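You operate a simulated robot arm through the tools that you are given. There is no shell and no other tool. Be economical: measure what you need, move in short steps, check, and stop when the job is done.

You run a simulated robot arm. Do the job below in one go: nothing can be reset, and whatever is moved stays where it is left.

JOB
Swap the sensor for the spare and set the gap to 5 mm.
Fine: the spare is on the sensor stand, the old one goes there; sensor screw tight again.
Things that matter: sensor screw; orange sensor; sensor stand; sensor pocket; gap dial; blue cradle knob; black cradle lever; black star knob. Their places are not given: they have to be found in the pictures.

Only the result counts: the job must be done as asked and must still hold three seconds after the hand-in. Knocking over, shifting, dropping, spilling or breaking anything else fails it.

ROBOT AND FRAMES
A 6-joint arm with a two-finger parallel gripper, fixed in place. Base frame: the origin is at the foot of the arm, x ahead of it, y to its left, z up; the work surface is at about z = 84.8. Lengths are in cm, angles in degrees, forces in N, time in s.
With the tool pointing down near the work surface it reaches from about 26 to 68 cm from the base axis. Its first joint turns from -66.0 to 66.0 degrees. Payload 2.9 kg.
Tool frame: the origin (TCP) lies between the finger pads and is the grasp point; the fingertips stand 3 cm ahead of it; z points along the fingers, y is the line along which they close. Largest opening 11 cm; finger width 2, thickness 1; the body of the gripper, 4.8 by 11.2 cm, starts 5.5 cm behind the TCP.
Orientation is told as [roll, pitch, yaw] about the base's x, y, z axes, in that order, counted from this pose: with the fingers straight down and closing along the base's y, the tool's x points along the base's -x, its y along +y and its z along -z.

CONTROLS
- The arm moves only by the tool nudge_tool. Its argument "moves" is a list that holds one entry, the list of rows, each a list of 7 numbers: the opening, from 0 (shut) to 1 (fully open), then the shift along the tool's x, y, z in cm, then the turn, a rotation vector about the tool's x, y, z in degrees. In form: [[[jaw, tx, ty, tz, ax, ay, az], ...]]. A call has 1 to 10 rows; each row is the pose to reach, as a shift and turn from the pose commanded when the call began, along the tool's axes at that moment. Each row takes 0.2 s and may step no farther than 5 cm and 8.6 degrees from the row before; otherwise, or with a gripper value out of range, the whole call is refused. A pose out of reach is approached as far as the arm can. The call stops where the force on the tool passes 70 N (or 10 N more than at its start, if that is more) or the arm is blocked; 0.2 s more then pass. Each finger travels about 10.8 cm/s and halts on what it meets, pressing with about 34 N; the grip force reading is that of the motor and also rises with nothing between the fingers. The clock runs only during rows and for 0.2 s after the last one: add rows that repeat a pose to give the fingers time. It gives the time, the measured TCP pose, the force on the tool (base axes), the opening and the grip force at its end, in the units of the frame above (readings bear some noise).
- Cameras (640 x 400 px; columns grow to the right, rows downward): "scene" is fixed at [6.1, 41.71, 139.51]; the picture's right is [-0.91, -0.42, 0.00], its down [-0.19, 0.41, -0.89] and it looks along [0.38, -0.81, -0.45] (base axes); focal length 325 px, centre (320, 200). "wrist" rides on the gripper at [7.2, 1.7, -10.3] in the tool frame; the picture's right is [-0.23, 0.97, 0.00], its down [-0.76, -0.18, -0.62] and it looks along [-0.61, -0.14, 0.78] (tool axes); focal length 222 px, centre (320, 200).
- snapshot(camera): a new picture of that camera. The clock stands still meanwhile.
- measure_at(camera, pixels): for up to 12 pixels [column, row] of the newest picture of that camera ("zoom" is the newest enlarged one), the place [x, y, z] in the base frame of the surface seen there, good to about 0.2 cm. The clock stands still meanwhile.
- inspect(camera, box): a new picture of the part [left, top, right, bottom] of that camera's present view, enlarged. The clock stands still meanwhile.
- close_job(): hands the job in; it is judged then, once.

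Keep the steps short. Do not move on a guess: measure, check each grasp and each placing, and mend mistakes. In all there are 80 turns and 46 pictures (those below and enlarged ones count). Leave the gripper open and the arm clear of the work at the hand-in unless told otherwise, and finish with a single line.

The tools are called after "Request:" as a command line: name --argument value ..., lists and objects as JSON in quotes. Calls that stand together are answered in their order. nudge_tool: Moves the arm, as the interface text tells. Its arguments: {"type":"object","properties":{"moves":{"type":"array","items":{"type":"array","items":{"type":"array","items":{"type":"number"}}}}},"required":["moves"]} The other tools are called the same way: snapshot (camera) takes a picture; measure_at (camera, pixels) gives the place of the surface under pixels of a picture; inspect (camera, box) takes an enlarged picture of a part of a camera's view; close_job () hands the job in.

At the start:

```text
t: 0.0
position: [46.81, -3.85, 119.77]
orientation: [0.0, -0.1, 0.0]
ft_force: [-0.2, -0.6, -0.1]
width: 11.0
finger_force: 0.0
```

scene: 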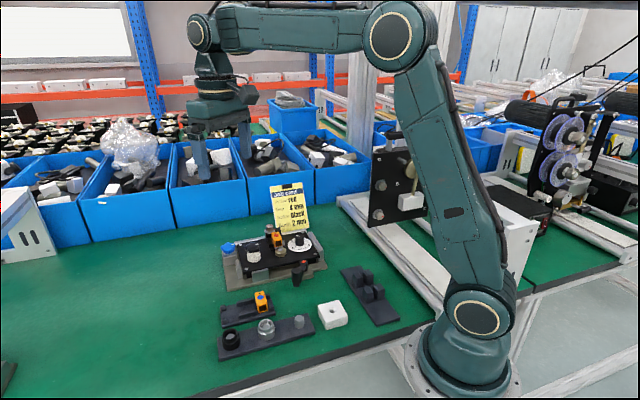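
wrist: 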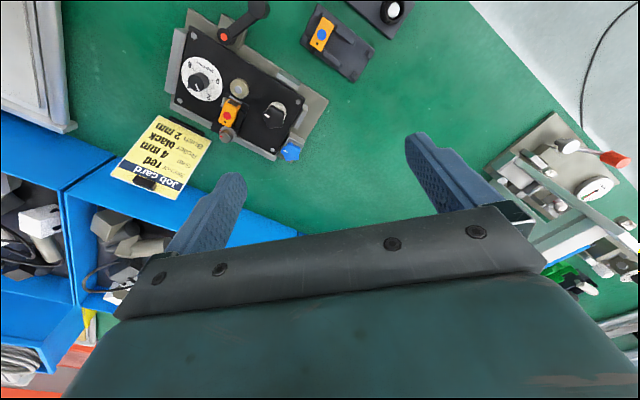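

I see a fixture with dial, orange sensor, knobs, a job card, and a stand with a second sensor. I'll zoom in on them first.

Request:
inspect --camera "scene" --box '[210, 175, 340, 290]'

Request:
inspect --camera "wrist" --box '[100, 0, 420, 200]'

Request:
inspect --camera "scene" --box '[200, 260, 420, 370]'

```text
3.48 times, centred on (275, 232) of scene
```

zoom: 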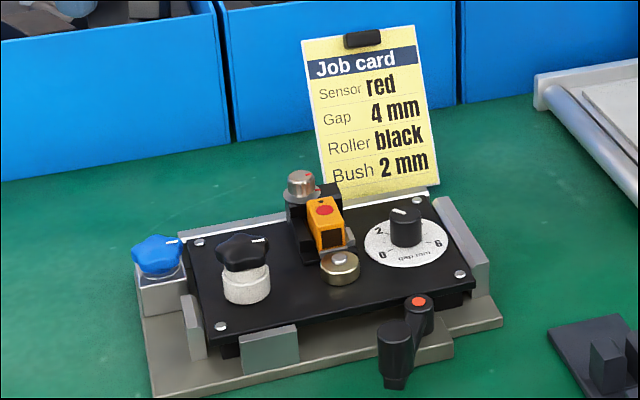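

```text
2.00 times, centred on (260, 100) of wrist
```

zoom: 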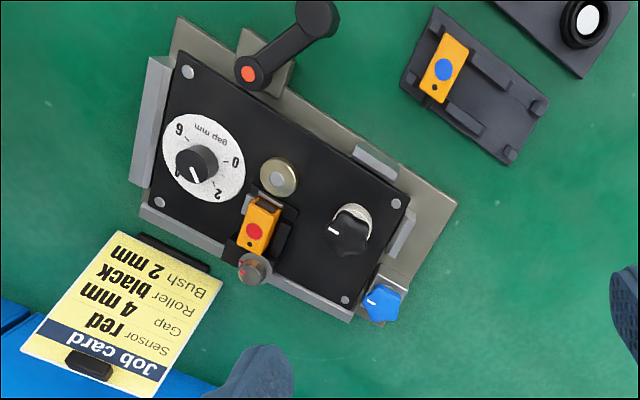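

```text
2.91 times, centred on (310, 315) of scene
```

zoom: 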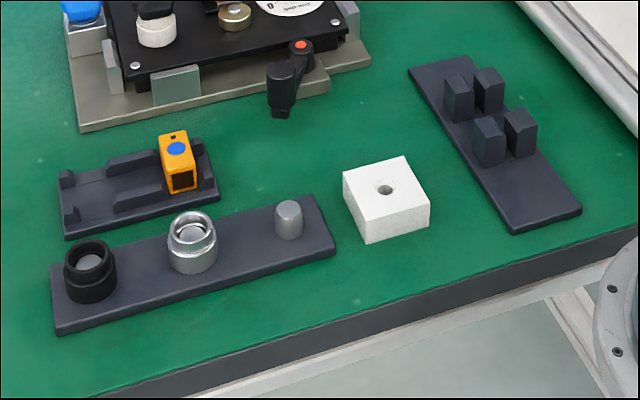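

The installed sensor has a red dot and the spare on the stand a blue one. The request of 5 mm overrides the card's 4 mm. Next I measure the main points in the wrist picture.

Request:
measure_at --camera "wrist" --pixels '[[197, 82], [227, 116], [227, 134], [239, 88], [321, 35], [275, 115], [291, 151], [225, 36], [259, 7], [344, 55], [190, 100], [260, 130]]'

Request:
measure_at --camera "scene" --pixels '[[276, 230], [271, 229], [299, 236], [259, 246], [228, 246], [261, 297], [245, 308], [293, 265], [279, 251], [290, 284], [225, 306], [271, 297]]'

```text
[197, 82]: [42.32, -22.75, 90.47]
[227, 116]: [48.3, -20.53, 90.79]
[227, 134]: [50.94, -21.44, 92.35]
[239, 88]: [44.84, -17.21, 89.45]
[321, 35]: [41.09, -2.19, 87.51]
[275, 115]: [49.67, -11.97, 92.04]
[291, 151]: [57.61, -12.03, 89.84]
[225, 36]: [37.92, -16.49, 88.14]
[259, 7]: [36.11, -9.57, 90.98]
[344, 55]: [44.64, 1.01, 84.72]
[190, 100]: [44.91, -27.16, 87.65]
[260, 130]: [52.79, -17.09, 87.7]
```

```text
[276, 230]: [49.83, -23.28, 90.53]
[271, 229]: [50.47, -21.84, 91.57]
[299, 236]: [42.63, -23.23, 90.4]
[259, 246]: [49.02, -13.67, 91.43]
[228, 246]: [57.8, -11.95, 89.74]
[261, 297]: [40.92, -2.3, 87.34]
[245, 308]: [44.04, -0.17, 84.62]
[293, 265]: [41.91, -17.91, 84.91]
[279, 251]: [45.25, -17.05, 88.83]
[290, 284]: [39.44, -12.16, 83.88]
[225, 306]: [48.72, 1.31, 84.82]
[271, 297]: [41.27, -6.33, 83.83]
```

Everything is in reach. I'll move to about (40, -17, 102) for a close look at the fixture.

Request:
nudge_tool --moves '[[[1, 1.13, -2.2, 2.97, 0, 0, 0], [1, 2.27, -4.4, 5.93, 0, 0, 0], [1, 3.4, -6.6, 8.9, 0, 0, 0], [1, 4.53, -8.8, 11.87, 0, 0, 0], [1, 5.67, -11, 14.83, 0, 0, 0], [1, 6.8, -13.15, 17.8, 0, 0, 0], [1, 6.8, -13.15, 17.8, 0, 0, 0]]]'

Request:
snapshot --camera "wrist"

```text
t: 1.6
position: [39.97, -17.1, 101.96]
orientation: [0.1, 0.0, 0.0]
ft_force: [-0.5, 0.4, -0.1]
width: 11.0
finger_force: 0.1
```

```text
40 pictures are left
```

wrist: 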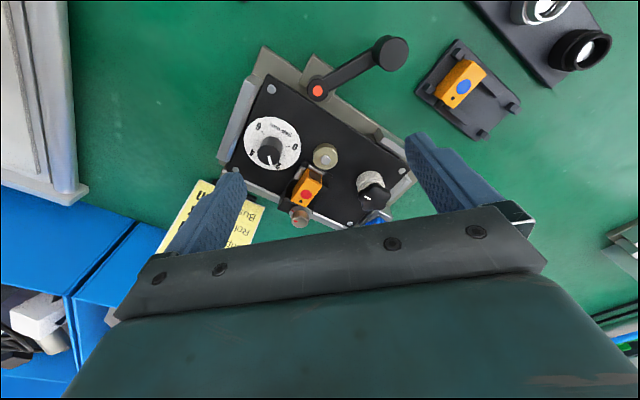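

Good view. I'll zoom in on the fixture and then the stand.

Request:
inspect --camera "wrist" --box '[400, 20, 560, 150]'

Request:
inspect --camera "wrist" --box '[215, 80, 425, 240]'

```text
3.08 times, centred on (480, 85) of wrist
```

zoom: 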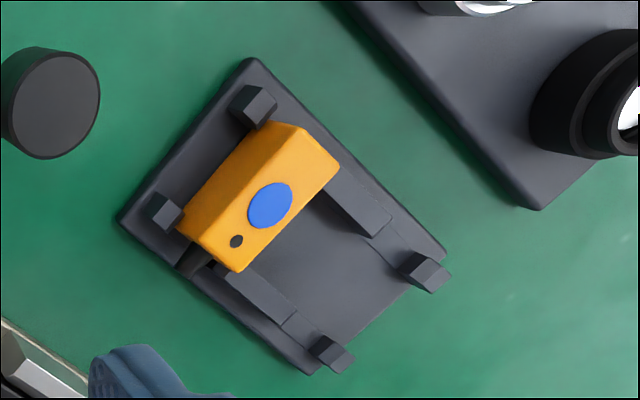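

```text
2.50 times, centred on (320, 160) of wrist
```

zoom: 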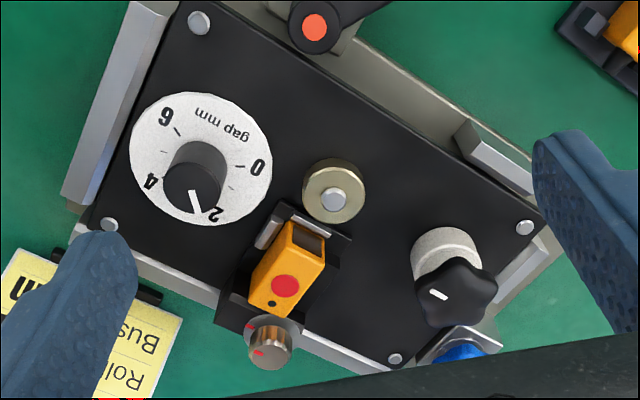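

The screw has a red mark on the cap and one on its base, and the dial pointer is near 2. I'll measure points in this enlarged view.

Request:
measure_at --camera "zoom" --pixels '[[190, 200], [197, 178], [284, 286], [294, 228], [325, 245], [253, 300], [305, 312], [258, 348], [272, 330], [334, 200], [440, 292], [110, 225]]'

Request:
measure_at --camera "zoom" --pixels '[[265, 352], [250, 352], [290, 350], [252, 328], [194, 210], [192, 192], [253, 167], [215, 213], [153, 183], [177, 131], [199, 22], [525, 228]]'

Request:
inspect --camera "scene" --box '[255, 215, 325, 260]'

Request:
inspect --camera "wrist" --box '[270, 140, 350, 230]'

```text
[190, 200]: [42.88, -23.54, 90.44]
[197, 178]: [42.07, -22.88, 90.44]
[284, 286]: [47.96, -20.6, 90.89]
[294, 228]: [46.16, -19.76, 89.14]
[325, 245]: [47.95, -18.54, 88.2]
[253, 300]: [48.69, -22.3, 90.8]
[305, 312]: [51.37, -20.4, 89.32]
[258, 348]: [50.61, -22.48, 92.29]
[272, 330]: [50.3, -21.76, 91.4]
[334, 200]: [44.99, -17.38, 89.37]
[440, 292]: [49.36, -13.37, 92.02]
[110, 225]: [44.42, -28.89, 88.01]
```

```text
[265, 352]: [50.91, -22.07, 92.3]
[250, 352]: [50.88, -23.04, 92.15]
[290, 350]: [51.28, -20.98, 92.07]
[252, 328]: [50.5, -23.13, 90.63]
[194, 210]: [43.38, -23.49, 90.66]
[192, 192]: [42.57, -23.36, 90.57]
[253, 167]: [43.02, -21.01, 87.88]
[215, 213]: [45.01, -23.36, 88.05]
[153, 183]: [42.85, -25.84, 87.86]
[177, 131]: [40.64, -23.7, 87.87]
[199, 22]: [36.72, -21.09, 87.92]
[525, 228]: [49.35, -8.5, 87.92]
```

```text
8.89 times, centred on (290, 238) of scene
```

zoom: 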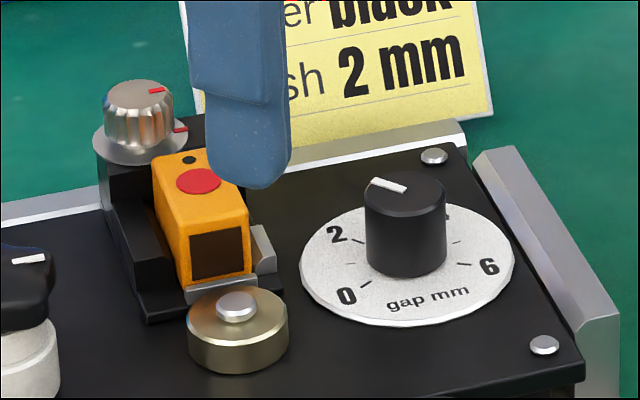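

```text
4.44 times, centred on (310, 185) of wrist
```

zoom: 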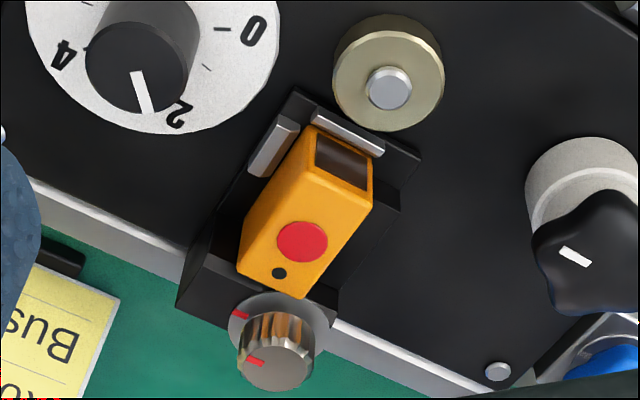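

Marks on the screw are aligned (tight), and the sensor sits in an open-topped pocket. I'll measure sensor corner points in this close view to get its orientation and size.

Request:
measure_at --camera "zoom" --pixels '[[303, 242], [280, 273], [318, 180], [366, 198], [243, 270], [303, 290], [290, 165], [340, 170], [275, 150], [350, 133], [325, 260], [270, 215]]'

Request:
measure_at --camera "zoom" --pixels '[[275, 370], [255, 362], [240, 315], [300, 370], [245, 370], [275, 385], [388, 88], [380, 160], [340, 300], [365, 260], [140, 80], [148, 108]]'

```text
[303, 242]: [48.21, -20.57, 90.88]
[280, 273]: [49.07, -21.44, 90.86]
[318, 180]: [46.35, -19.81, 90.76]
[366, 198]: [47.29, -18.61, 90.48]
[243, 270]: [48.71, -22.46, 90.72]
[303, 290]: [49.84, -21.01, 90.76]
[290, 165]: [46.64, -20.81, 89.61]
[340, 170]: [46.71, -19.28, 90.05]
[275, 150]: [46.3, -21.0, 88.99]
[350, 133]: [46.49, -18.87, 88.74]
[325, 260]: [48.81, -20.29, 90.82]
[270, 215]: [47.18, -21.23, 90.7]
```

```text
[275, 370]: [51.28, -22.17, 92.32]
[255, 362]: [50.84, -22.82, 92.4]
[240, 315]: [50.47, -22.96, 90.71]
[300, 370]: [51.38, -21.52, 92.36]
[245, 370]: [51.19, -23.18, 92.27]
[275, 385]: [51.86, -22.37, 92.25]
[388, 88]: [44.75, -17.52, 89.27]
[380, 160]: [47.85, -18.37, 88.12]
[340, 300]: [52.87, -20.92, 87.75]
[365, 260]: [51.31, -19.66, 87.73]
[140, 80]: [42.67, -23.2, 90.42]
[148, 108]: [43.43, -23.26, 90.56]
```

The sensor axis lies along (0.707, -0.707), its centre is about (48.05, -20.45), its width about 1.8, its top at z 90.85. The screw is at about (51.25, -22.3) with its top at 92.3. I'll check the card's position for clearance, and the stand with its posts.

Request:
measure_at --camera "scene" --pixels '[[275, 190], [304, 185], [290, 185], [309, 228], [282, 215]]'

Request:
nudge_tool --moves '[[[1, -2, -1, 0, 0, 0, 8], [1, -4, -2, 0, 0, 0, 16], [0.8, -6, -3, 0, 0, 0, 24], [0.6, -8, -4, 0, 0, 0, 32], [0.4, -10, -5, 0, 0, 0, 40], [0.4, -11.28, -5.2, 0, 0, 0, 45], [0.4, -11.28, -5.2, 2, 0, 0, 45], [0.4, -11.28, -5.2, 4, 0, 0, 45], [0.4, -11.28, -5.2, 4, 0, 0, 45]]]'

Request:
inspect --camera "wrist" --box '[160, 60, 480, 260]'

```text
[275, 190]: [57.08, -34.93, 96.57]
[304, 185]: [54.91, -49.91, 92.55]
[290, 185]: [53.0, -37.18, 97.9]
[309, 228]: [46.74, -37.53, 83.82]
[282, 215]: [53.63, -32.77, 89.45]
```

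```text
t: 3.6
position: [51.22, -22.12, 97.92]
orientation: [0.0, 0.0, -45.0]
ft_force: [-0.1, 0.4, 0.1]
width: 4.42
finger_force: 0.1
```

```text
2.00 times, centred on (320, 160) of wrist
```

zoom: 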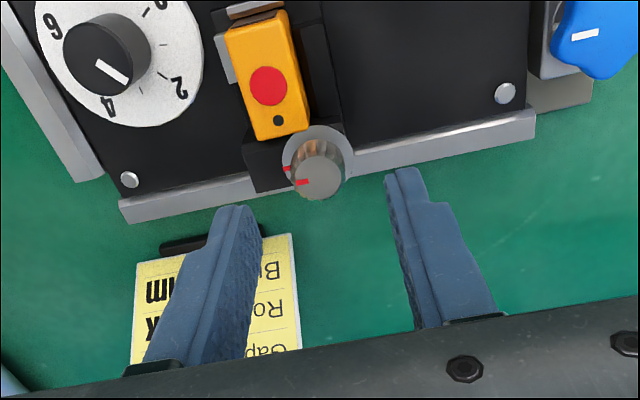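

The card is at x≥53 behind the plate, leaning from about (53,-33), so it's clear. I'll refine the screw centre from this view.

Request:
measure_at --camera "zoom" --pixels '[[320, 178], [299, 178], [340, 178], [320, 196], [320, 161], [302, 182], [318, 130], [290, 150], [345, 150], [95, 30], [80, 60], [320, 205]]'

```text
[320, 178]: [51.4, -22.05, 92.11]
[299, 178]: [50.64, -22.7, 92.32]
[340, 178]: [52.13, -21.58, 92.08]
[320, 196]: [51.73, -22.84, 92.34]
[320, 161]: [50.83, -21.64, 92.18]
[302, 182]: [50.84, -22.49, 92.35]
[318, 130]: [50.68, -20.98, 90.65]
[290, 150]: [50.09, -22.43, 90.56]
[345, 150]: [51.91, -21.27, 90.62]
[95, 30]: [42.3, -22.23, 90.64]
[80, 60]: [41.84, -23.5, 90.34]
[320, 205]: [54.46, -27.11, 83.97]
```

Screw centre is about (51.35, -22.2), diameter 1.85. I'll lower so the fingertips are at z 91.1 and close on it.

Request:
nudge_tool --moves '[[[0.4, 0, 0.12, 2, 0, 0, 0], [0.4, 0, 0.12, 3.85, 0, 0, 0], [0.4, 0, 0.12, 3.85, 0, 0, 0], [0.25, 0, 0.12, 3.85, 0, 0, 0], [0.1, 0, 0.12, 3.85, 0, 0, 0], [0.1, 0, 0.12, 3.85, 0, 0, 0]]]'

Request:
inspect --camera "wrist" --box '[200, 40, 440, 190]'

```text
t: 5.0
position: [51.19, -22.15, 94.14]
orientation: [0.0, 0.1, -45.2]
ft_force: [-11.2, -10.4, 0.1]
width: 2.06
finger_force: 33.6
```

```text
2.67 times, centred on (320, 115) of wrist
```

zoom: 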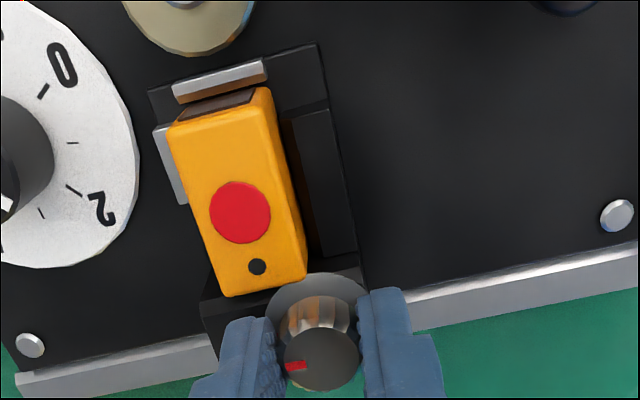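

Gripped (width 2.06), with a 15 N side load toward -u; I'll shift 0.15 back along the tool's y and then turn counter-clockwise from above by about 80°.

Request:
nudge_tool --moves '[[[0.1, 0, -0.15, 0, 0, 0, 0], [0.1, 0, -0.15, 0, 0, 0, -8.5], [0.1, 0, -0.15, 0, 0, 0, -17], [0.1, 0, -0.15, 0, 0, 0, -25.5], [0.1, 0, -0.15, 0, 0, 0, -34], [0.1, 0, -0.15, 0, 0, 0, -42.5], [0.1, 0, -0.15, 0, 0, 0, -51], [0.1, 0, -0.15, 0, 0, 0, -59.5], [0.1, 0, -0.15, 0, 0, 0, -68], [0.1, 0, -0.15, 0, 0, 0, -76]]]'

Request:
inspect --camera "wrist" --box '[200, 40, 440, 190]'

```text
t: 7.2
position: [51.34, -22.26, 94.11]
orientation: [0.0, -0.1, 31.2]
ft_force: [-13.9, -3.9, 13.8]
width: 2.09
finger_force: 34.1
```

```text
2.67 times, centred on (320, 115) of wrist
```

zoom: 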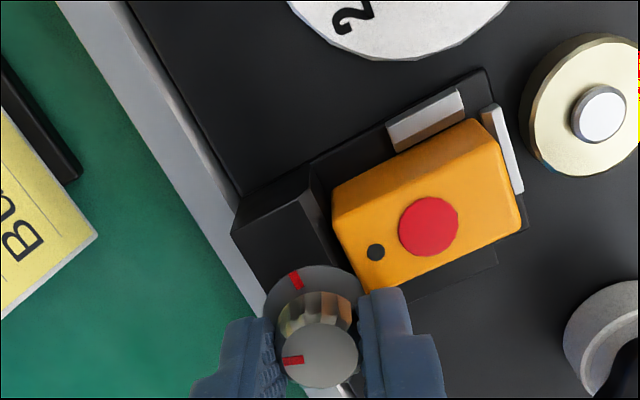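

The knob mark turned 76° relative to the fixed mark, with 14 N upward so the screw may be rising. I'll continue counter-clockwise, easing up slightly.

Request:
nudge_tool --moves '[[[0.1, 0, 0, -0.1, 0, 0, -8.5], [0.1, 0, 0, -0.1, 0, 0, -17], [0.1, 0, 0, -0.1, 0, 0, -25.5], [0.1, 0, 0, -0.15, 0, 0, -34], [0.1, 0, 0, -0.15, 0, 0, -42.5], [0.1, 0, 0, -0.15, 0, 0, -51], [0.1, 0, 0, -0.2, 0, 0, -59.5], [0.1, 0, 0, -0.2, 0, 0, -68]]]'

Request:
inspect --camera "wrist" --box '[200, 40, 440, 190]'

```text
t: 9.0
position: [51.3, -22.29, 94.32]
orientation: [0.0, 0.1, 99.2]
ft_force: [-2.2, 2.8, 10.3]
width: 2.06
finger_force: 34.0
```

```text
2.67 times, centred on (320, 115) of wrist
```

zoom: 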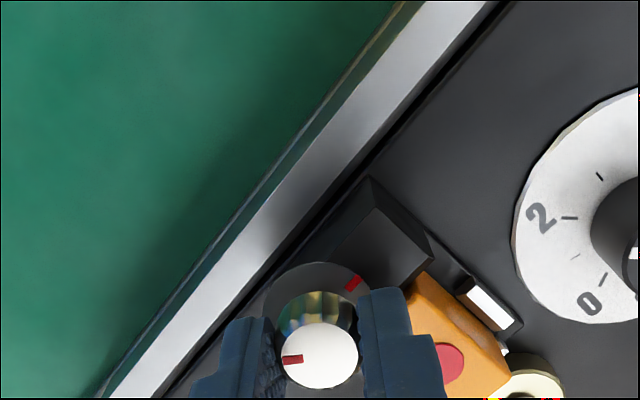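

144° so far and the knob follows. I'll do another 36° for a clear half turn, then open and rise.

Request:
nudge_tool --moves '[[[0.1, 0, 0, -0.1, 0, 0, -8.5], [0.1, 0, 0, -0.1, 0, 0, -17], [0.1, 0, 0, -0.1, 0, 0, -25.5], [0.1, 0, 0, -0.15, 0, 0, -34], [0.1, 0, 0, -0.15, 0, 0, -36]]]'

Request:
nudge_tool --moves '[[[0.4, 0, 0, 0, 0, 0, 0], [0.4, 0, 0, 0, 0, 0, 0], [0.4, 0, 0, -2, 0, 0, 0], [0.4, 0, 0, -4, 0, 0, 0], [0.4, 0, 0, -6, 0, 0, 0], [0.4, 0, 0, -8, 0, 0, 8], [0.4, 0, 0, -8, 0, 0, 16], [0.4, 0, 0, -8, 0, 0, 24], [0.4, 0, 0, -8, 0, 0, 32], [0.4, 0, 0, -8, 0, 0, 40]]]'

Request:
inspect --camera "scene" --box '[255, 210, 325, 260]'

```text
t: 10.2
position: [51.22, -22.18, 94.37]
orientation: [-0.1, 0.0, 135.1]
ft_force: [-1.1, 0.7, 2.6]
width: 2.06
finger_force: 34.3
```

```text
t: 12.4
position: [51.33, -22.34, 102.41]
orientation: [0.0, 0.0, 94.9]
ft_force: [-0.1, 0.0, 0.2]
width: 4.41
finger_force: 0.1
```

```text
8.00 times, centred on (290, 235) of scene
```

zoom: 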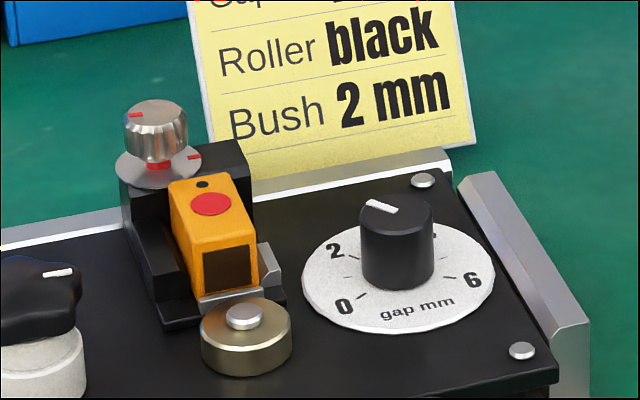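

The screw has risen and shows a red ring, so it's loose. Now I move over to view the stand, turning the wrist back towards 0.

Request:
nudge_tool --moves '[[[0.4, -2.77, 1.49, 0.24, 0, 0, 8.5], [0.4, -5.54, 2.98, 0.48, 0, 0, 17], [0.4, -8.31, 4.47, 0.72, 0, 0, 25.5], [0.4, -11.08, 5.96, 0.96, 0, 0, 34], [0.4, -13.85, 7.45, 1.2, 0, 0, 42.5], [0.4, -16.62, 8.94, 1.44, 0, 0, 51], [0.4, -19.39, 10.43, 1.68, 0, 0, 59.5], [0.4, -22.16, 11.92, 1.92, 0, 0, 68], [0.4, -24.93, 13.41, 2.16, 0, 0, 76.5], [0.4, -27.7, 14.9, 2.4, 0, 0, 85]]]'

Request:
snapshot --camera "wrist"

```text
t: 14.6
position: [33.79, 4.09, 99.86]
orientation: [-0.1, 0.0, 9.9]
ft_force: [-0.5, 0.0, 0.4]
width: 4.39
finger_force: 0.1
```

```text
30 pictures are left
```

wrist: 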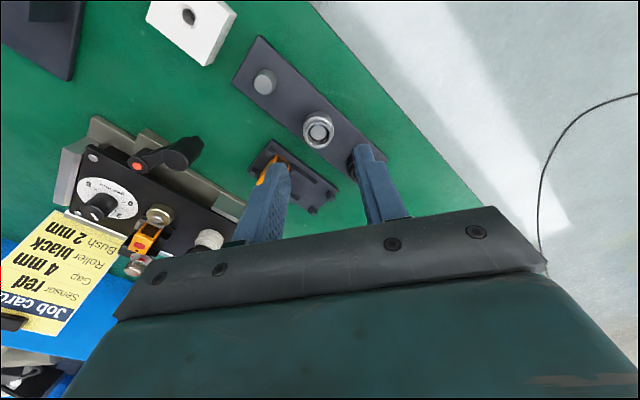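

The finger hides the spare; I'll open the jaw and zoom.

Request:
nudge_tool --moves '[[[0.7, 0, 0, 0, 0, 0, 0], [1, 0.5, 0, 0, 0, 0, 0], [1, 1, 0, 0, 0, 0, 0], [1, 1, 0, 0, 0, 0, 0]]]'

Request:
inspect --camera "wrist" --box '[225, 120, 365, 220]'

```text
t: 15.6
position: [32.93, 3.76, 99.99]
orientation: [-0.1, 0.0, 10.0]
ft_force: [0.3, 0.5, -0.6]
width: 10.98
finger_force: 0.2
```

```text
4.00 times, centred on (295, 170) of wrist
```

zoom: 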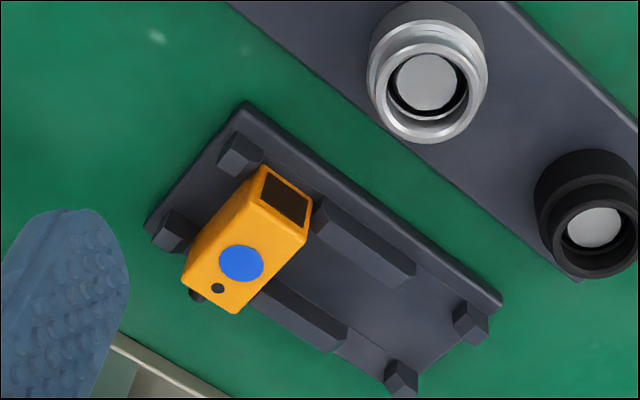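

The stand has the spare in the near seat and an empty seat between the rail ends and the far posts. Measuring both.

Request:
measure_at --camera "zoom" --pixels '[[242, 263], [218, 288], [262, 195], [300, 240], [190, 278], [235, 306], [238, 148], [175, 223], [472, 312], [402, 368], [400, 262], [335, 335]]'

Request:
measure_at --camera "zoom" --pixels '[[330, 212], [412, 270], [345, 330], [270, 300], [395, 320], [340, 270], [247, 108], [150, 222], [395, 388], [495, 300], [440, 300], [372, 355]]'

```text
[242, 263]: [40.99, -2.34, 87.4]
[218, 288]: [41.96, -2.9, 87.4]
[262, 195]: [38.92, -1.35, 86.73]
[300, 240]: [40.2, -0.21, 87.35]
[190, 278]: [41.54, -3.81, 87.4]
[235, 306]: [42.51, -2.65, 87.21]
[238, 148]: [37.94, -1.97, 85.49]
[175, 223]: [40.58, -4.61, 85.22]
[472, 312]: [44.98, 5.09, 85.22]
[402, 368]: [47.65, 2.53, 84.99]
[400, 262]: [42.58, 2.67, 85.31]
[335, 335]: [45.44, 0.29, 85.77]
```

```text
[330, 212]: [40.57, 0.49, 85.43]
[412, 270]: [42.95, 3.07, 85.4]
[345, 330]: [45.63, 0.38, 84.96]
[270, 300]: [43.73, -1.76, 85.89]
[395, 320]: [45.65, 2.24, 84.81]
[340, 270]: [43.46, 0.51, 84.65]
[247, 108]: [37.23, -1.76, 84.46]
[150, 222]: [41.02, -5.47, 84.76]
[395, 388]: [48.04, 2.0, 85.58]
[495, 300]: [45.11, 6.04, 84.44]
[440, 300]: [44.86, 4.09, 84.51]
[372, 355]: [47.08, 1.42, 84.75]
```

The stand is aligned at 45° too; the empty seat's centre is about (45.17, 2.18) and the spare's grip point about (40.87, -2.12). Same heading as the pocket, so one wrist angle serves. Now I go above the old sensor (48.02, -20.43) with the fingers closing along (0.707, 0.707).

Request:
nudge_tool --moves '[[[1, -1.33, -3.3, 0, 0, 0, 6.88], [1, -2.67, -6.61, 0, 0, 0, 13.75], [1, -4.0, -9.92, 0, 0, 0, 20.6], [0.8, -5.33, -13.22, 0, 0, 0, 27.5], [0.6, -6.66, -16.53, 0, 0, 0, 34.4], [0.35, -8.0, -19.83, 0, 0, 0, 41.25], [0.35, -9.33, -23.14, 0, 0, 0, 48.1], [0.35, -10.66, -26.44, 0, 0, 0, 55], [0.35, -10.66, -26.44, 3, 0, 0, 55], [0.35, -10.66, -26.44, 3, 0, 0, 55]]]'

Request:
inspect --camera "wrist" --box '[200, 90, 440, 240]'

```text
t: 17.8
position: [48.24, -20.53, 96.89]
orientation: [0.0, 0.0, -45.0]
ft_force: [-0.8, 0.0, -0.1]
width: 3.85
finger_force: 0.1
```

```text
2.67 times, centred on (320, 165) of wrist
```

zoom: 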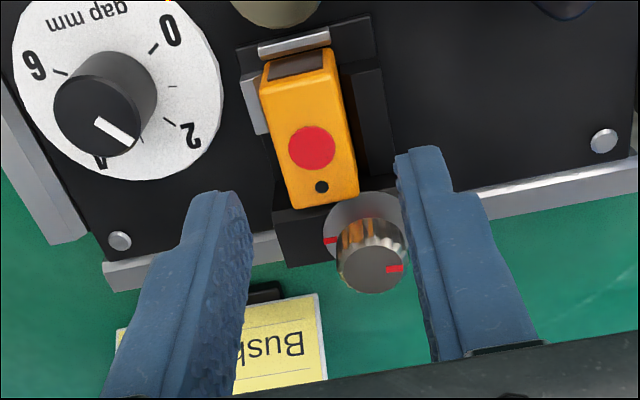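

I adjust by 0.2 and descend so the tips reach z 89.65, then close gently on the sensor.

Request:
nudge_tool --moves '[[[0.35, 0.2, -0.05, 2, 0, 0, 0], [0.35, 0.2, -0.05, 3.5, 0, 0, 0], [0.35, 0.2, -0.05, 4.24, 0, 0, 0], [0.35, 0.2, -0.05, 4.24, 0, 0, 0]]]'

Request:
nudge_tool --moves '[[[0.2, 0, 0, 0, 0, 0, 0], [0.1, 0, 0, 0, 0, 0, 0], [0.1, 0, 0, 0, 0, 0, 0]]]'

Request:
inspect --camera "wrist" --box '[200, 90, 440, 240]'

```text
t: 18.8
position: [48.09, -20.41, 92.67]
orientation: [0.0, 0.0, -45.1]
ft_force: [-0.4, 0.1, 0.5]
width: 3.85
finger_force: 0.1
```

```text
t: 19.6
position: [48.04, -20.35, 92.67]
orientation: [0.0, 0.0, -45.1]
ft_force: [-6.8, -7.0, 2.0]
width: 2.08
finger_force: 34.2
```

```text
2.67 times, centred on (320, 165) of wrist
```

zoom: 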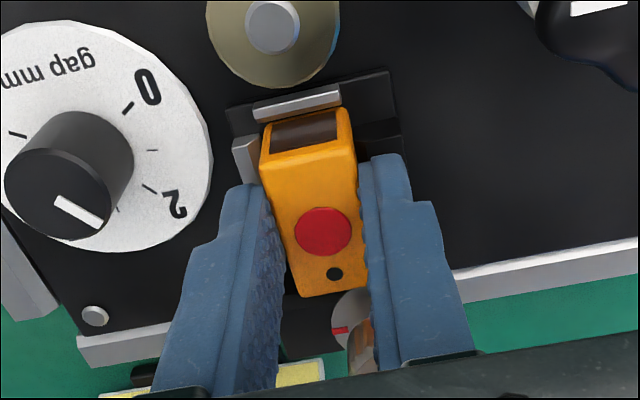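

Gripped at 2.08 cm; I relieve the side load (0.07 toward -u) and lift 1 cm, checking the force.

Request:
nudge_tool --moves '[[[0.1, 0, -0.07, 0, 0, 0, 0], [0.1, 0, -0.07, -0.3, 0, 0, 0], [0.1, 0, -0.07, -0.6, 0, 0, 0], [0.1, 0, -0.07, -1.2, 0, 0, 0]]]'

Request:
inspect --camera "wrist" --box '[200, 90, 440, 240]'

```text
t: 20.6
position: [48.01, -20.14, 93.95]
orientation: [0.1, -0.1, -44.9]
ft_force: [-0.9, -1.3, 1.0]
width: 2.23
finger_force: 0.2
```

```text
2.67 times, centred on (320, 165) of wrist
```

zoom: 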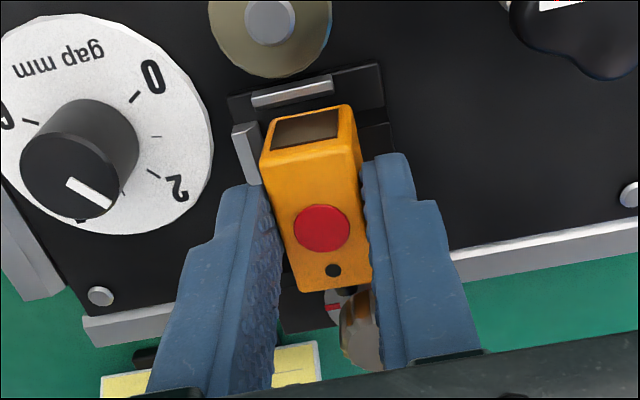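

The grip reading is odd (0.2 N at width 2.23). I'll hold, command the jaw shut further, and reread.

Request:
nudge_tool --moves '[[[0, 0, 0, 0, 0, 0, 0], [0, 0, 0, 0, 0, 0, 0]]]'

Request:
inspect --camera "wrist" --box '[200, 90, 440, 240]'

Request:
inspect --camera "scene" --box '[245, 205, 325, 260]'

```text
t: 21.2
position: [47.84, -20.28, 93.89]
orientation: [0.0, 0.0, -45.0]
ft_force: [0.1, 0.4, -0.2]
width: 2.1
finger_force: 33.6
```

```text
2.67 times, centred on (320, 165) of wrist
```

zoom: 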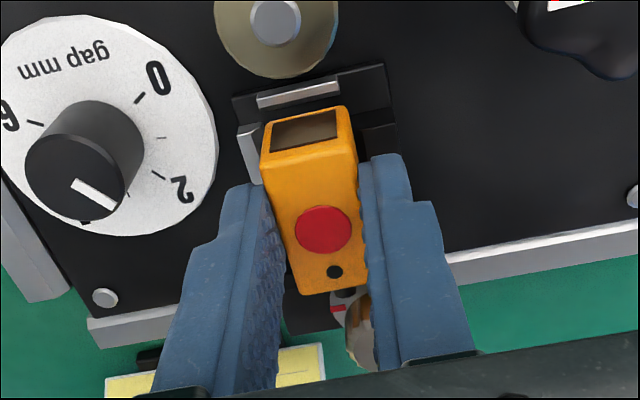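

```text
7.27 times, centred on (285, 232) of scene
```

zoom: 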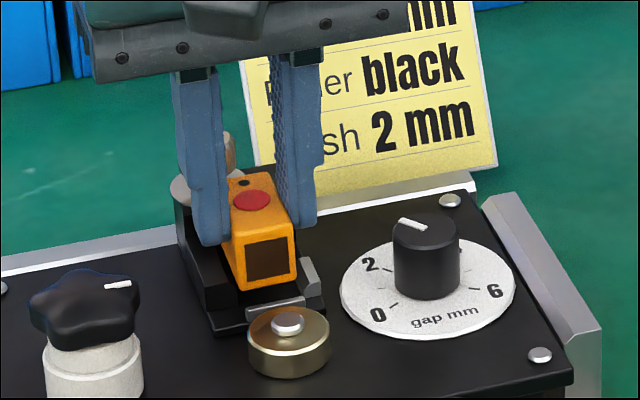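

Grip is back at 33.6 N and the sensor has risen. I lift further with the jaw commanded at 0 and check.

Request:
nudge_tool --moves '[[[0, 0, 0, -1, 0, 0, 0], [0, 0, 0, -2, 0, 0, 0], [0, 0, 0, -4, 0, 0, 0], [0, 0, 0, -6, 0, 0, 0], [0, 0, 0, -6, 0, 0, 0]]]'

Request:
inspect --camera "wrist" --box '[200, 90, 440, 240]'

```text
t: 22.4
position: [48.03, -20.33, 99.83]
orientation: [0.0, 0.0, -45.0]
ft_force: [-0.2, 1.0, -1.6]
width: 2.08
finger_force: 34.5
```

```text
2.67 times, centred on (320, 165) of wrist
```

zoom: 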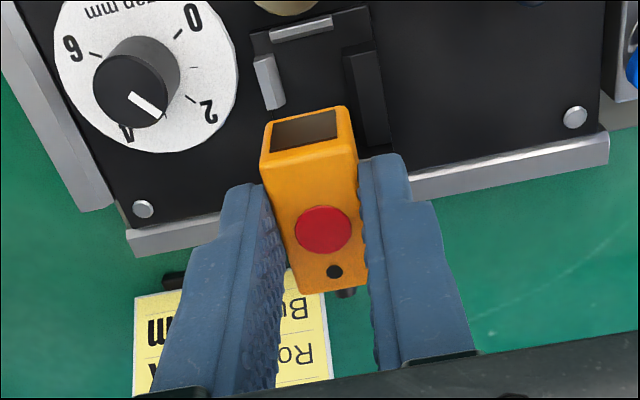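

Held well and out of the pocket. Measuring the held sensor's top to check slip.

Request:
measure_at --camera "zoom" --pixels '[[322, 230], [334, 271], [275, 152], [345, 145], [300, 285], [360, 280], [290, 250], [370, 100], [300, 70], [270, 80], [320, 60]]'

```text
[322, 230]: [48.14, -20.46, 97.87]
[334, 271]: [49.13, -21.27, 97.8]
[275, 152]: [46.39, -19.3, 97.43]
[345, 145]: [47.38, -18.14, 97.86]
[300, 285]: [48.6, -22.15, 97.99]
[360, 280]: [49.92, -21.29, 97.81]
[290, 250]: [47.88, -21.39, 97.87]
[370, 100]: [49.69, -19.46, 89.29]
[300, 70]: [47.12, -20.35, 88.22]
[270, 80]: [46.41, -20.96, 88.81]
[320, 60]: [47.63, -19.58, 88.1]
```

Slip is small: top = TCP − 1.96, level. Now carry it to above the empty seat (45.20, 2.17).

Request:
nudge_tool --moves '[[[0, 2.98, 2.32, 0, 0, 0, 0], [0, 5.97, 4.64, 0, 0, 0, 0], [0, 8.95, 6.95, 0, 0, 0, 0], [0, 11.94, 9.27, 0, 0, 0, 0], [0, 14.92, 11.59, 0, 0, 0, 0], [0, 17.91, 13.91, 0, 0, 0, 0], [0, 17.91, 13.91, 3, 0, 0, 0], [0, 17.91, 13.91, 6, 0, 0, 0], [0, 17.91, 13.91, 6, 0, 0, 0]]]'

Request:
inspect --camera "wrist" --box '[180, 40, 460, 215]'

```text
t: 24.4
position: [44.91, 2.74, 94.06]
orientation: [0.0, 0.0, -44.9]
ft_force: [0.2, 0.0, -0.7]
width: 2.06
finger_force: 34.0
```

```text
2.29 times, centred on (320, 128) of wrist
```

zoom: 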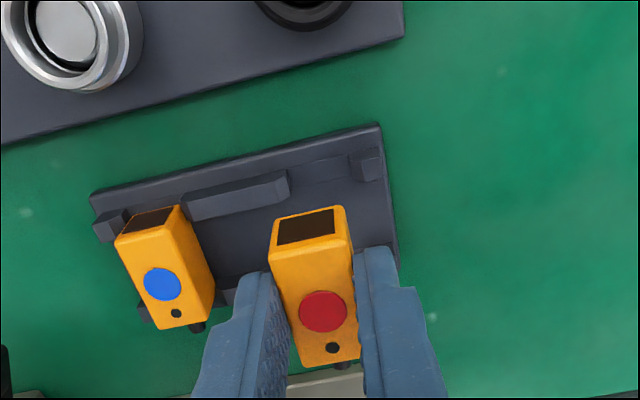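

The readout is 0.6 off target; I'll measure the sensor, rails and posts from here before lowering.

Request:
measure_at --camera "zoom" --pixels '[[323, 311], [333, 347], [162, 283], [176, 313], [280, 185], [287, 188], [367, 160], [355, 160], [380, 165], [107, 222], [200, 205], [345, 240]]'

Request:
nudge_tool --moves '[[[0, 0, 0, 0, 0, 0, 0]]]'

```text
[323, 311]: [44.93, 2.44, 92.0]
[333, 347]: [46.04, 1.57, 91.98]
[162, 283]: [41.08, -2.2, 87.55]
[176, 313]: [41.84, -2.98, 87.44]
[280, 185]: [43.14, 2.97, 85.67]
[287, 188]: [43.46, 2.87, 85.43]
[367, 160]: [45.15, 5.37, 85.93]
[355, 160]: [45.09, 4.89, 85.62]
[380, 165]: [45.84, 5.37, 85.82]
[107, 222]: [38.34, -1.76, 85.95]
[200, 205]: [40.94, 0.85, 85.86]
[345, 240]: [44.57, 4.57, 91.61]
```

```text
t: 24.8
position: [45.09, 2.51, 93.93]
orientation: [0.0, 0.0, -45.0]
ft_force: [0.3, 0.3, -0.2]
width: 2.07
finger_force: 33.4
```

I need the gap's exact edges: zooming on the empty seat's visible end.

Request:
inspect --camera "wrist" --box '[290, 90, 370, 140]'

Request:
measure_at --camera "zoom" --pixels '[[120, 175], [135, 185], [150, 195], [305, 155], [320, 150], [340, 130], [385, 120], [370, 145], [400, 150], [230, 190], [430, 100], [150, 170]]'

```text
8.00 times, centred on (330, 115) of wrist
```

zoom: 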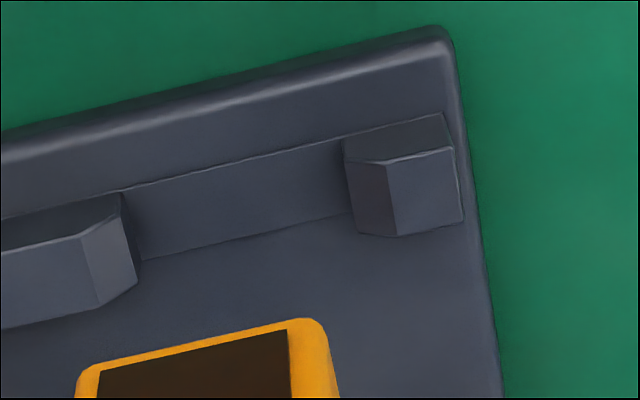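

```text
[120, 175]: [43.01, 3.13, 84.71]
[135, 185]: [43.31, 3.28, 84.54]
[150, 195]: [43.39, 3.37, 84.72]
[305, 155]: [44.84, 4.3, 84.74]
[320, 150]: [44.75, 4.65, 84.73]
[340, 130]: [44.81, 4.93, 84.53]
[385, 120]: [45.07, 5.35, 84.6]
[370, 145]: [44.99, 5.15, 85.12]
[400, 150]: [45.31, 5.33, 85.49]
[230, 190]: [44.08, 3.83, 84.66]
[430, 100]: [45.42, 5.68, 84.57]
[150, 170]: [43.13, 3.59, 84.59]
```

Rail end and post have chamfered lead-ins around a shallow recess. Measuring their facing edges.

Request:
measure_at --camera "zoom" --pixels '[[90, 225], [110, 265], [132, 270], [142, 262], [348, 218], [350, 165], [370, 200], [395, 195], [455, 150], [400, 140], [130, 290], [345, 235]]'

```text
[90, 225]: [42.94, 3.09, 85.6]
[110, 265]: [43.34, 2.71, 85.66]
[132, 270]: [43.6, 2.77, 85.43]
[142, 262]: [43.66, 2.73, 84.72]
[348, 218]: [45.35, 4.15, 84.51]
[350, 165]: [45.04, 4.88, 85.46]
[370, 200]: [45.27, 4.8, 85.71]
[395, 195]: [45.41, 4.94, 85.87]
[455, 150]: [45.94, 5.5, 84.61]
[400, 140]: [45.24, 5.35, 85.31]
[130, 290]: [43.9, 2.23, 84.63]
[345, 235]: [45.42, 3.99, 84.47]
```

Gap spans u ≈ 32.75–35.1, so the seat centre is u ≈ 33.9. I shift 0.27 along tool y and -0.43 along tool x, to match the spare's row, lowering to just above seating.

Request:
nudge_tool --moves '[[[0, -0.43, 0.27, 0, 0, 0, 0], [0, -0.43, 0.27, 1.5, 0, 0, 0], [0, -0.43, 0.27, 3, 0, 0, 0], [0, -0.43, 0.27, 3.6, 0, 0, 0], [0, -0.43, 0.27, 3.6, 0, 0, 0]]]'

Request:
inspect --camera "wrist" --box '[200, 90, 440, 240]'

Request:
measure_at --camera "zoom" --pixels '[[322, 230], [334, 272], [340, 145], [275, 152], [95, 230], [120, 265], [140, 255]]'

```text
t: 26.0
position: [45.6, 2.23, 90.38]
orientation: [0.0, 0.0, -45.0]
ft_force: [-0.3, 0.4, -0.1]
width: 2.09
finger_force: 34.1
```

```text
2.67 times, centred on (320, 165) of wrist
```

zoom: 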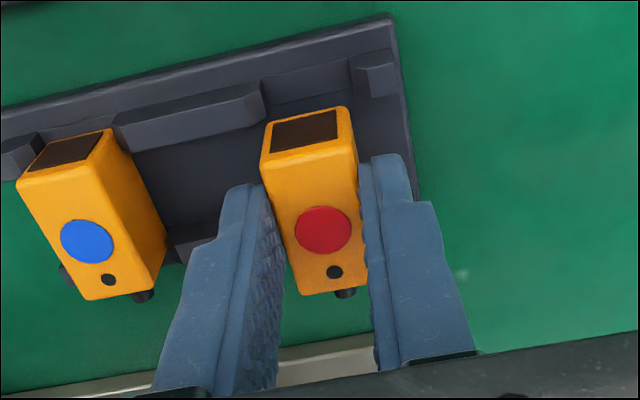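

```text
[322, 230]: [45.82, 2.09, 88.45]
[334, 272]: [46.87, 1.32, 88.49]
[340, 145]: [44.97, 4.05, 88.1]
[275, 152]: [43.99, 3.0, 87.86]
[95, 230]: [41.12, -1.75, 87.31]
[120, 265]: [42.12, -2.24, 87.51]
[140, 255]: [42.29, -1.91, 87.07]
```

Compare with the spare's dot and hole measured in the same view.

Request:
measure_at --camera "zoom" --pixels '[[88, 241], [108, 279], [322, 230], [334, 272], [250, 90], [262, 115], [352, 80], [355, 95], [180, 245], [88, 245]]'

```text
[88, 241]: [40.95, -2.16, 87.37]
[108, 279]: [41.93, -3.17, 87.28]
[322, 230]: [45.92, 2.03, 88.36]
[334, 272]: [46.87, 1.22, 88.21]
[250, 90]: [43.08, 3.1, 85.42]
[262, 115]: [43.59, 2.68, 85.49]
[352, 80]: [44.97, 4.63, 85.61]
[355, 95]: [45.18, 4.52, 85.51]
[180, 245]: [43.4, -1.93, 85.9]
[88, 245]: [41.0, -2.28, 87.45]
```

The held sensor is 0.4 too far rearward; I correct tx +0.38, settle, and lower gently onto the seat.

Request:
nudge_tool --moves '[[[0, 0.38, -0.05, 0, 0, 0, 0], [0, 0.38, -0.05, 0, 0, 0, 0], [0, 0.38, -0.05, 0.4, 0, 0, 0], [0, 0.38, -0.05, 0.4, 0, 0, 0]]]'

Request:
inspect --camera "wrist" --box '[200, 90, 440, 240]'

Request:
measure_at --camera "zoom" --pixels '[[322, 230], [334, 272], [322, 225], [325, 235]]'

```text
t: 27.0
position: [45.3, 2.51, 90.01]
orientation: [0.1, -0.1, -44.9]
ft_force: [3.6, 3.3, 1.1]
width: 2.12
finger_force: 34.4
```

```text
2.67 times, centred on (320, 165) of wrist
```

zoom: 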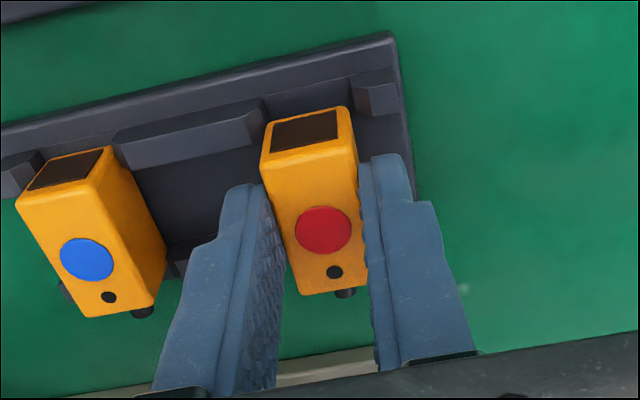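

```text
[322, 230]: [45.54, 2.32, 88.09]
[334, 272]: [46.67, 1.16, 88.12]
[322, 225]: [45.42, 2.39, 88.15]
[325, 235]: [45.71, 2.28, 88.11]
```

Row matches now (v 30.56). There's a 5 N push toward +u (touching the rail), so I shift +0.1 and lower 0.6 more in small steps.

Request:
nudge_tool --moves '[[[0, 0, 0.1, 0, 0, 0, 0], [0, 0, 0.1, 0.2, 0, 0, 0], [0, 0, 0.1, 0.4, 0, 0, 0], [0, 0, 0.1, 0.6, 0, 0, 0], [0, 0, 0.1, 0.6, 0, 0, 0]]]'

```text
t: 28.2
position: [45.34, 2.51, 89.31]
orientation: [0.0, 0.0, -44.9]
ft_force: [2.8, 4.0, -0.3]
width: 2.07
finger_force: 33.8
```

No floor contact yet; lowering in 0.08 steps.

Request:
nudge_tool --moves '[[[0, 0, 0.05, 0.06, 0, 0, 0], [0, 0, 0.05, 0.12, 0, 0, 0], [0, 0, 0.05, 0.12, 0, 0, 0]]]'

Request:
inspect --camera "wrist" --box '[200, 90, 440, 240]'

Request:
measure_at --camera "zoom" --pixels '[[322, 230], [334, 272], [322, 220], [90, 255], [90, 265], [110, 295], [340, 145]]'

```text
t: 29.0
position: [45.33, 2.43, 89.3]
orientation: [0.3, -0.2, -45.0]
ft_force: [-0.8, 3.9, 16.3]
width: 2.09
finger_force: 33.7
```

```text
2.67 times, centred on (320, 165) of wrist
```

zoom: 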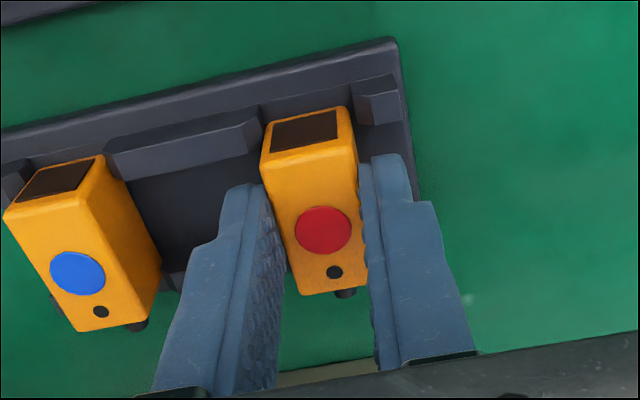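

```text
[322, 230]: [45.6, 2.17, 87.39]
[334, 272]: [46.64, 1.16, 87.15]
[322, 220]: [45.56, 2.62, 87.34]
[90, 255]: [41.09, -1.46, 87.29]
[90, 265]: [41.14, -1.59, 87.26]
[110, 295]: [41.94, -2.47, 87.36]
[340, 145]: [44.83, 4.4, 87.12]
```

Seated: 16 N contact and top z 87.35, equal to the spare. Open and rise.

Request:
nudge_tool --moves '[[[0.25, 0, 0, 0, 0, 0, 0], [0.33, 0, 0, 0, 0, 0, 0], [0.33, 0, 0, -0.1, 0, 0, 0], [0.33, 0, 0, -2, 0, 0, 0], [0.33, 0, 0, -4, 0, 0, 0], [0.33, 0, 0, -4, 0, 0, 0]]]'

Request:
inspect --camera "wrist" --box '[180, 60, 420, 210]'

Request:
measure_at --camera "zoom" --pixels '[[330, 215], [120, 215], [335, 250]]'

```text
t: 30.4
position: [45.55, 2.4, 93.45]
orientation: [0.0, 0.0, -44.9]
ft_force: [0.7, -0.3, -0.5]
width: 3.66
finger_force: 0.1
```

```text
2.67 times, centred on (300, 135) of wrist
```

zoom: 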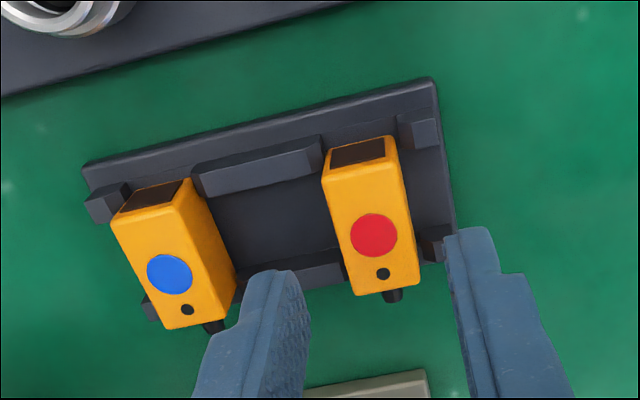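

```text
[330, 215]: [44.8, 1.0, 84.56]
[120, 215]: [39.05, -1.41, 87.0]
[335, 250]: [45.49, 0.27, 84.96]
```

The old sensor stands neatly in its seat. Measuring both dots and holes for the shift to the spare.

Request:
measure_at --camera "zoom" --pixels '[[170, 274], [187, 309], [374, 235], [383, 273], [115, 225], [165, 325], [232, 305], [187, 190]]'

```text
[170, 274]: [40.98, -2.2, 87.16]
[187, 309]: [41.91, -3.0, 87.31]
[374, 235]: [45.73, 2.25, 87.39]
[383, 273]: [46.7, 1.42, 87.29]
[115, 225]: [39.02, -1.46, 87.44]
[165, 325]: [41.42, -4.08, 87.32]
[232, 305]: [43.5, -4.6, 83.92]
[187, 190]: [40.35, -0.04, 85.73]
```

Offset is −6.51 along tool y and +0.23 along tool x. Move over the spare, lower, and grip.

Request:
nudge_tool --moves '[[[0.33, 0.12, -3.25, 0, 0, 0, 0], [0.33, 0.23, -6.51, 0, 0, 0, 0], [0.33, 0.23, -6.51, 0, 0, 0, 0], [0.33, 0.23, -6.51, 2, 0, 0, 0], [0.33, 0.23, -6.51, 3.8, 0, 0, 0], [0.33, 0.23, -6.51, 3.8, 0, 0, 0]]]'

Request:
nudge_tool --moves '[[[0.2, 0, 0, 0, 0, 0, 0], [0, 0, 0, 0, 0, 0, 0], [0, 0, 0, 0, 0, 0, 0]]]'

Request:
inspect --camera "wrist" --box '[200, 90, 440, 240]'

```text
t: 31.8
position: [40.78, -1.91, 89.34]
orientation: [0.0, 0.0, -45.0]
ft_force: [0.3, 0.1, 0.3]
width: 3.61
finger_force: 0.1
```

```text
t: 32.6
position: [40.63, -1.98, 89.3]
orientation: [0.1, 0.0, -45.0]
ft_force: [-0.4, -0.3, 0.1]
width: 2.1
finger_force: 34.1
```

```text
2.67 times, centred on (320, 165) of wrist
```

zoom: 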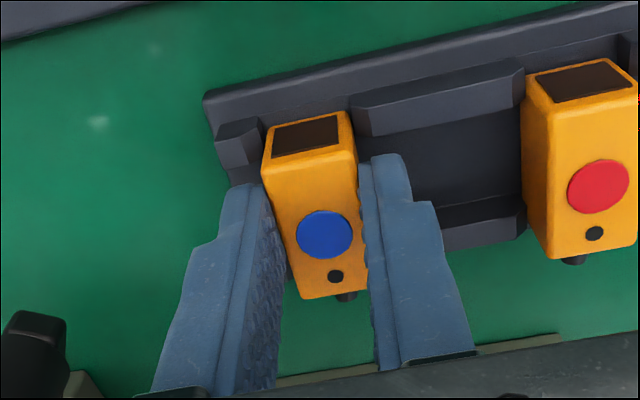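

Good grip with no side load. Lift straight up 10.5 cm, then carry over the pocket.

Request:
nudge_tool --moves '[[[0, 0, 0, -1, 0, 0, 0], [0, 0, 0, -4, 0, 0, 0], [0, 0, 0, -7.5, 0, 0, 0], [0, 0, 0, -10.5, 0, 0, 0], [0, -3.64, -1.57, -10.5, 0, 0, 0], [0, -7.28, -3.13, -10.5, 0, 0, 0], [0, -10.92, -4.7, -10.5, 0, 0, 0], [0, -14.56, -6.26, -10.5, 0, 0, 0], [0, -18.2, -7.83, -10.5, 0, 0, 0], [0, -18.2, -7.83, -10.5, 0, 0, 0]]]'

Request:
nudge_tool --moves '[[[0, 0, 0, 2, 0, 0, 0], [0, 0, 0, 4, 0, 0, 0], [0, 0, 0, 4, 0, 0, 0]]]'

Request:
inspect --camera "wrist" --box '[200, 90, 440, 240]'

Request:
measure_at --camera "zoom" --pixels '[[325, 234], [336, 276], [345, 145], [275, 152], [325, 225], [290, 250], [360, 280]]'

```text
t: 34.8
position: [48.06, -20.39, 100.15]
orientation: [0.0, 0.0, -45.0]
ft_force: [0.3, 0.6, -0.1]
width: 2.1
finger_force: 34.4
```

```text
t: 35.6
position: [47.86, -20.37, 96.09]
orientation: [-0.1, 0.0, -45.0]
ft_force: [0.4, 0.3, 0.3]
width: 2.07
finger_force: 34.2
```

```text
2.67 times, centred on (320, 165) of wrist
```

zoom: 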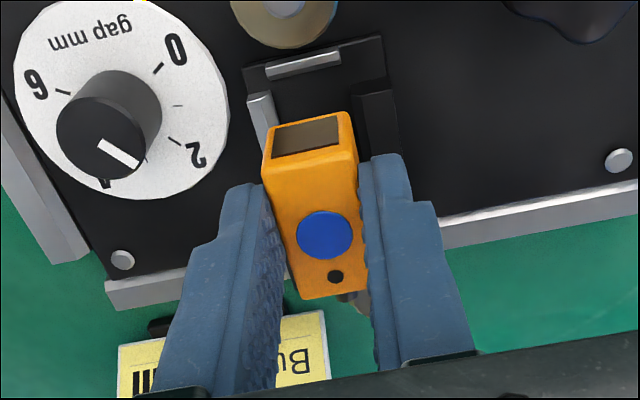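

```text
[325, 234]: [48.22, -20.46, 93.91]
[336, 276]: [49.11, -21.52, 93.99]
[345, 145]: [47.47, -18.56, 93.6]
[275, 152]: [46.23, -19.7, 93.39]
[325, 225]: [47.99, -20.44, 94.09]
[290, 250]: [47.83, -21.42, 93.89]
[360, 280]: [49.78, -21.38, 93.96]
```

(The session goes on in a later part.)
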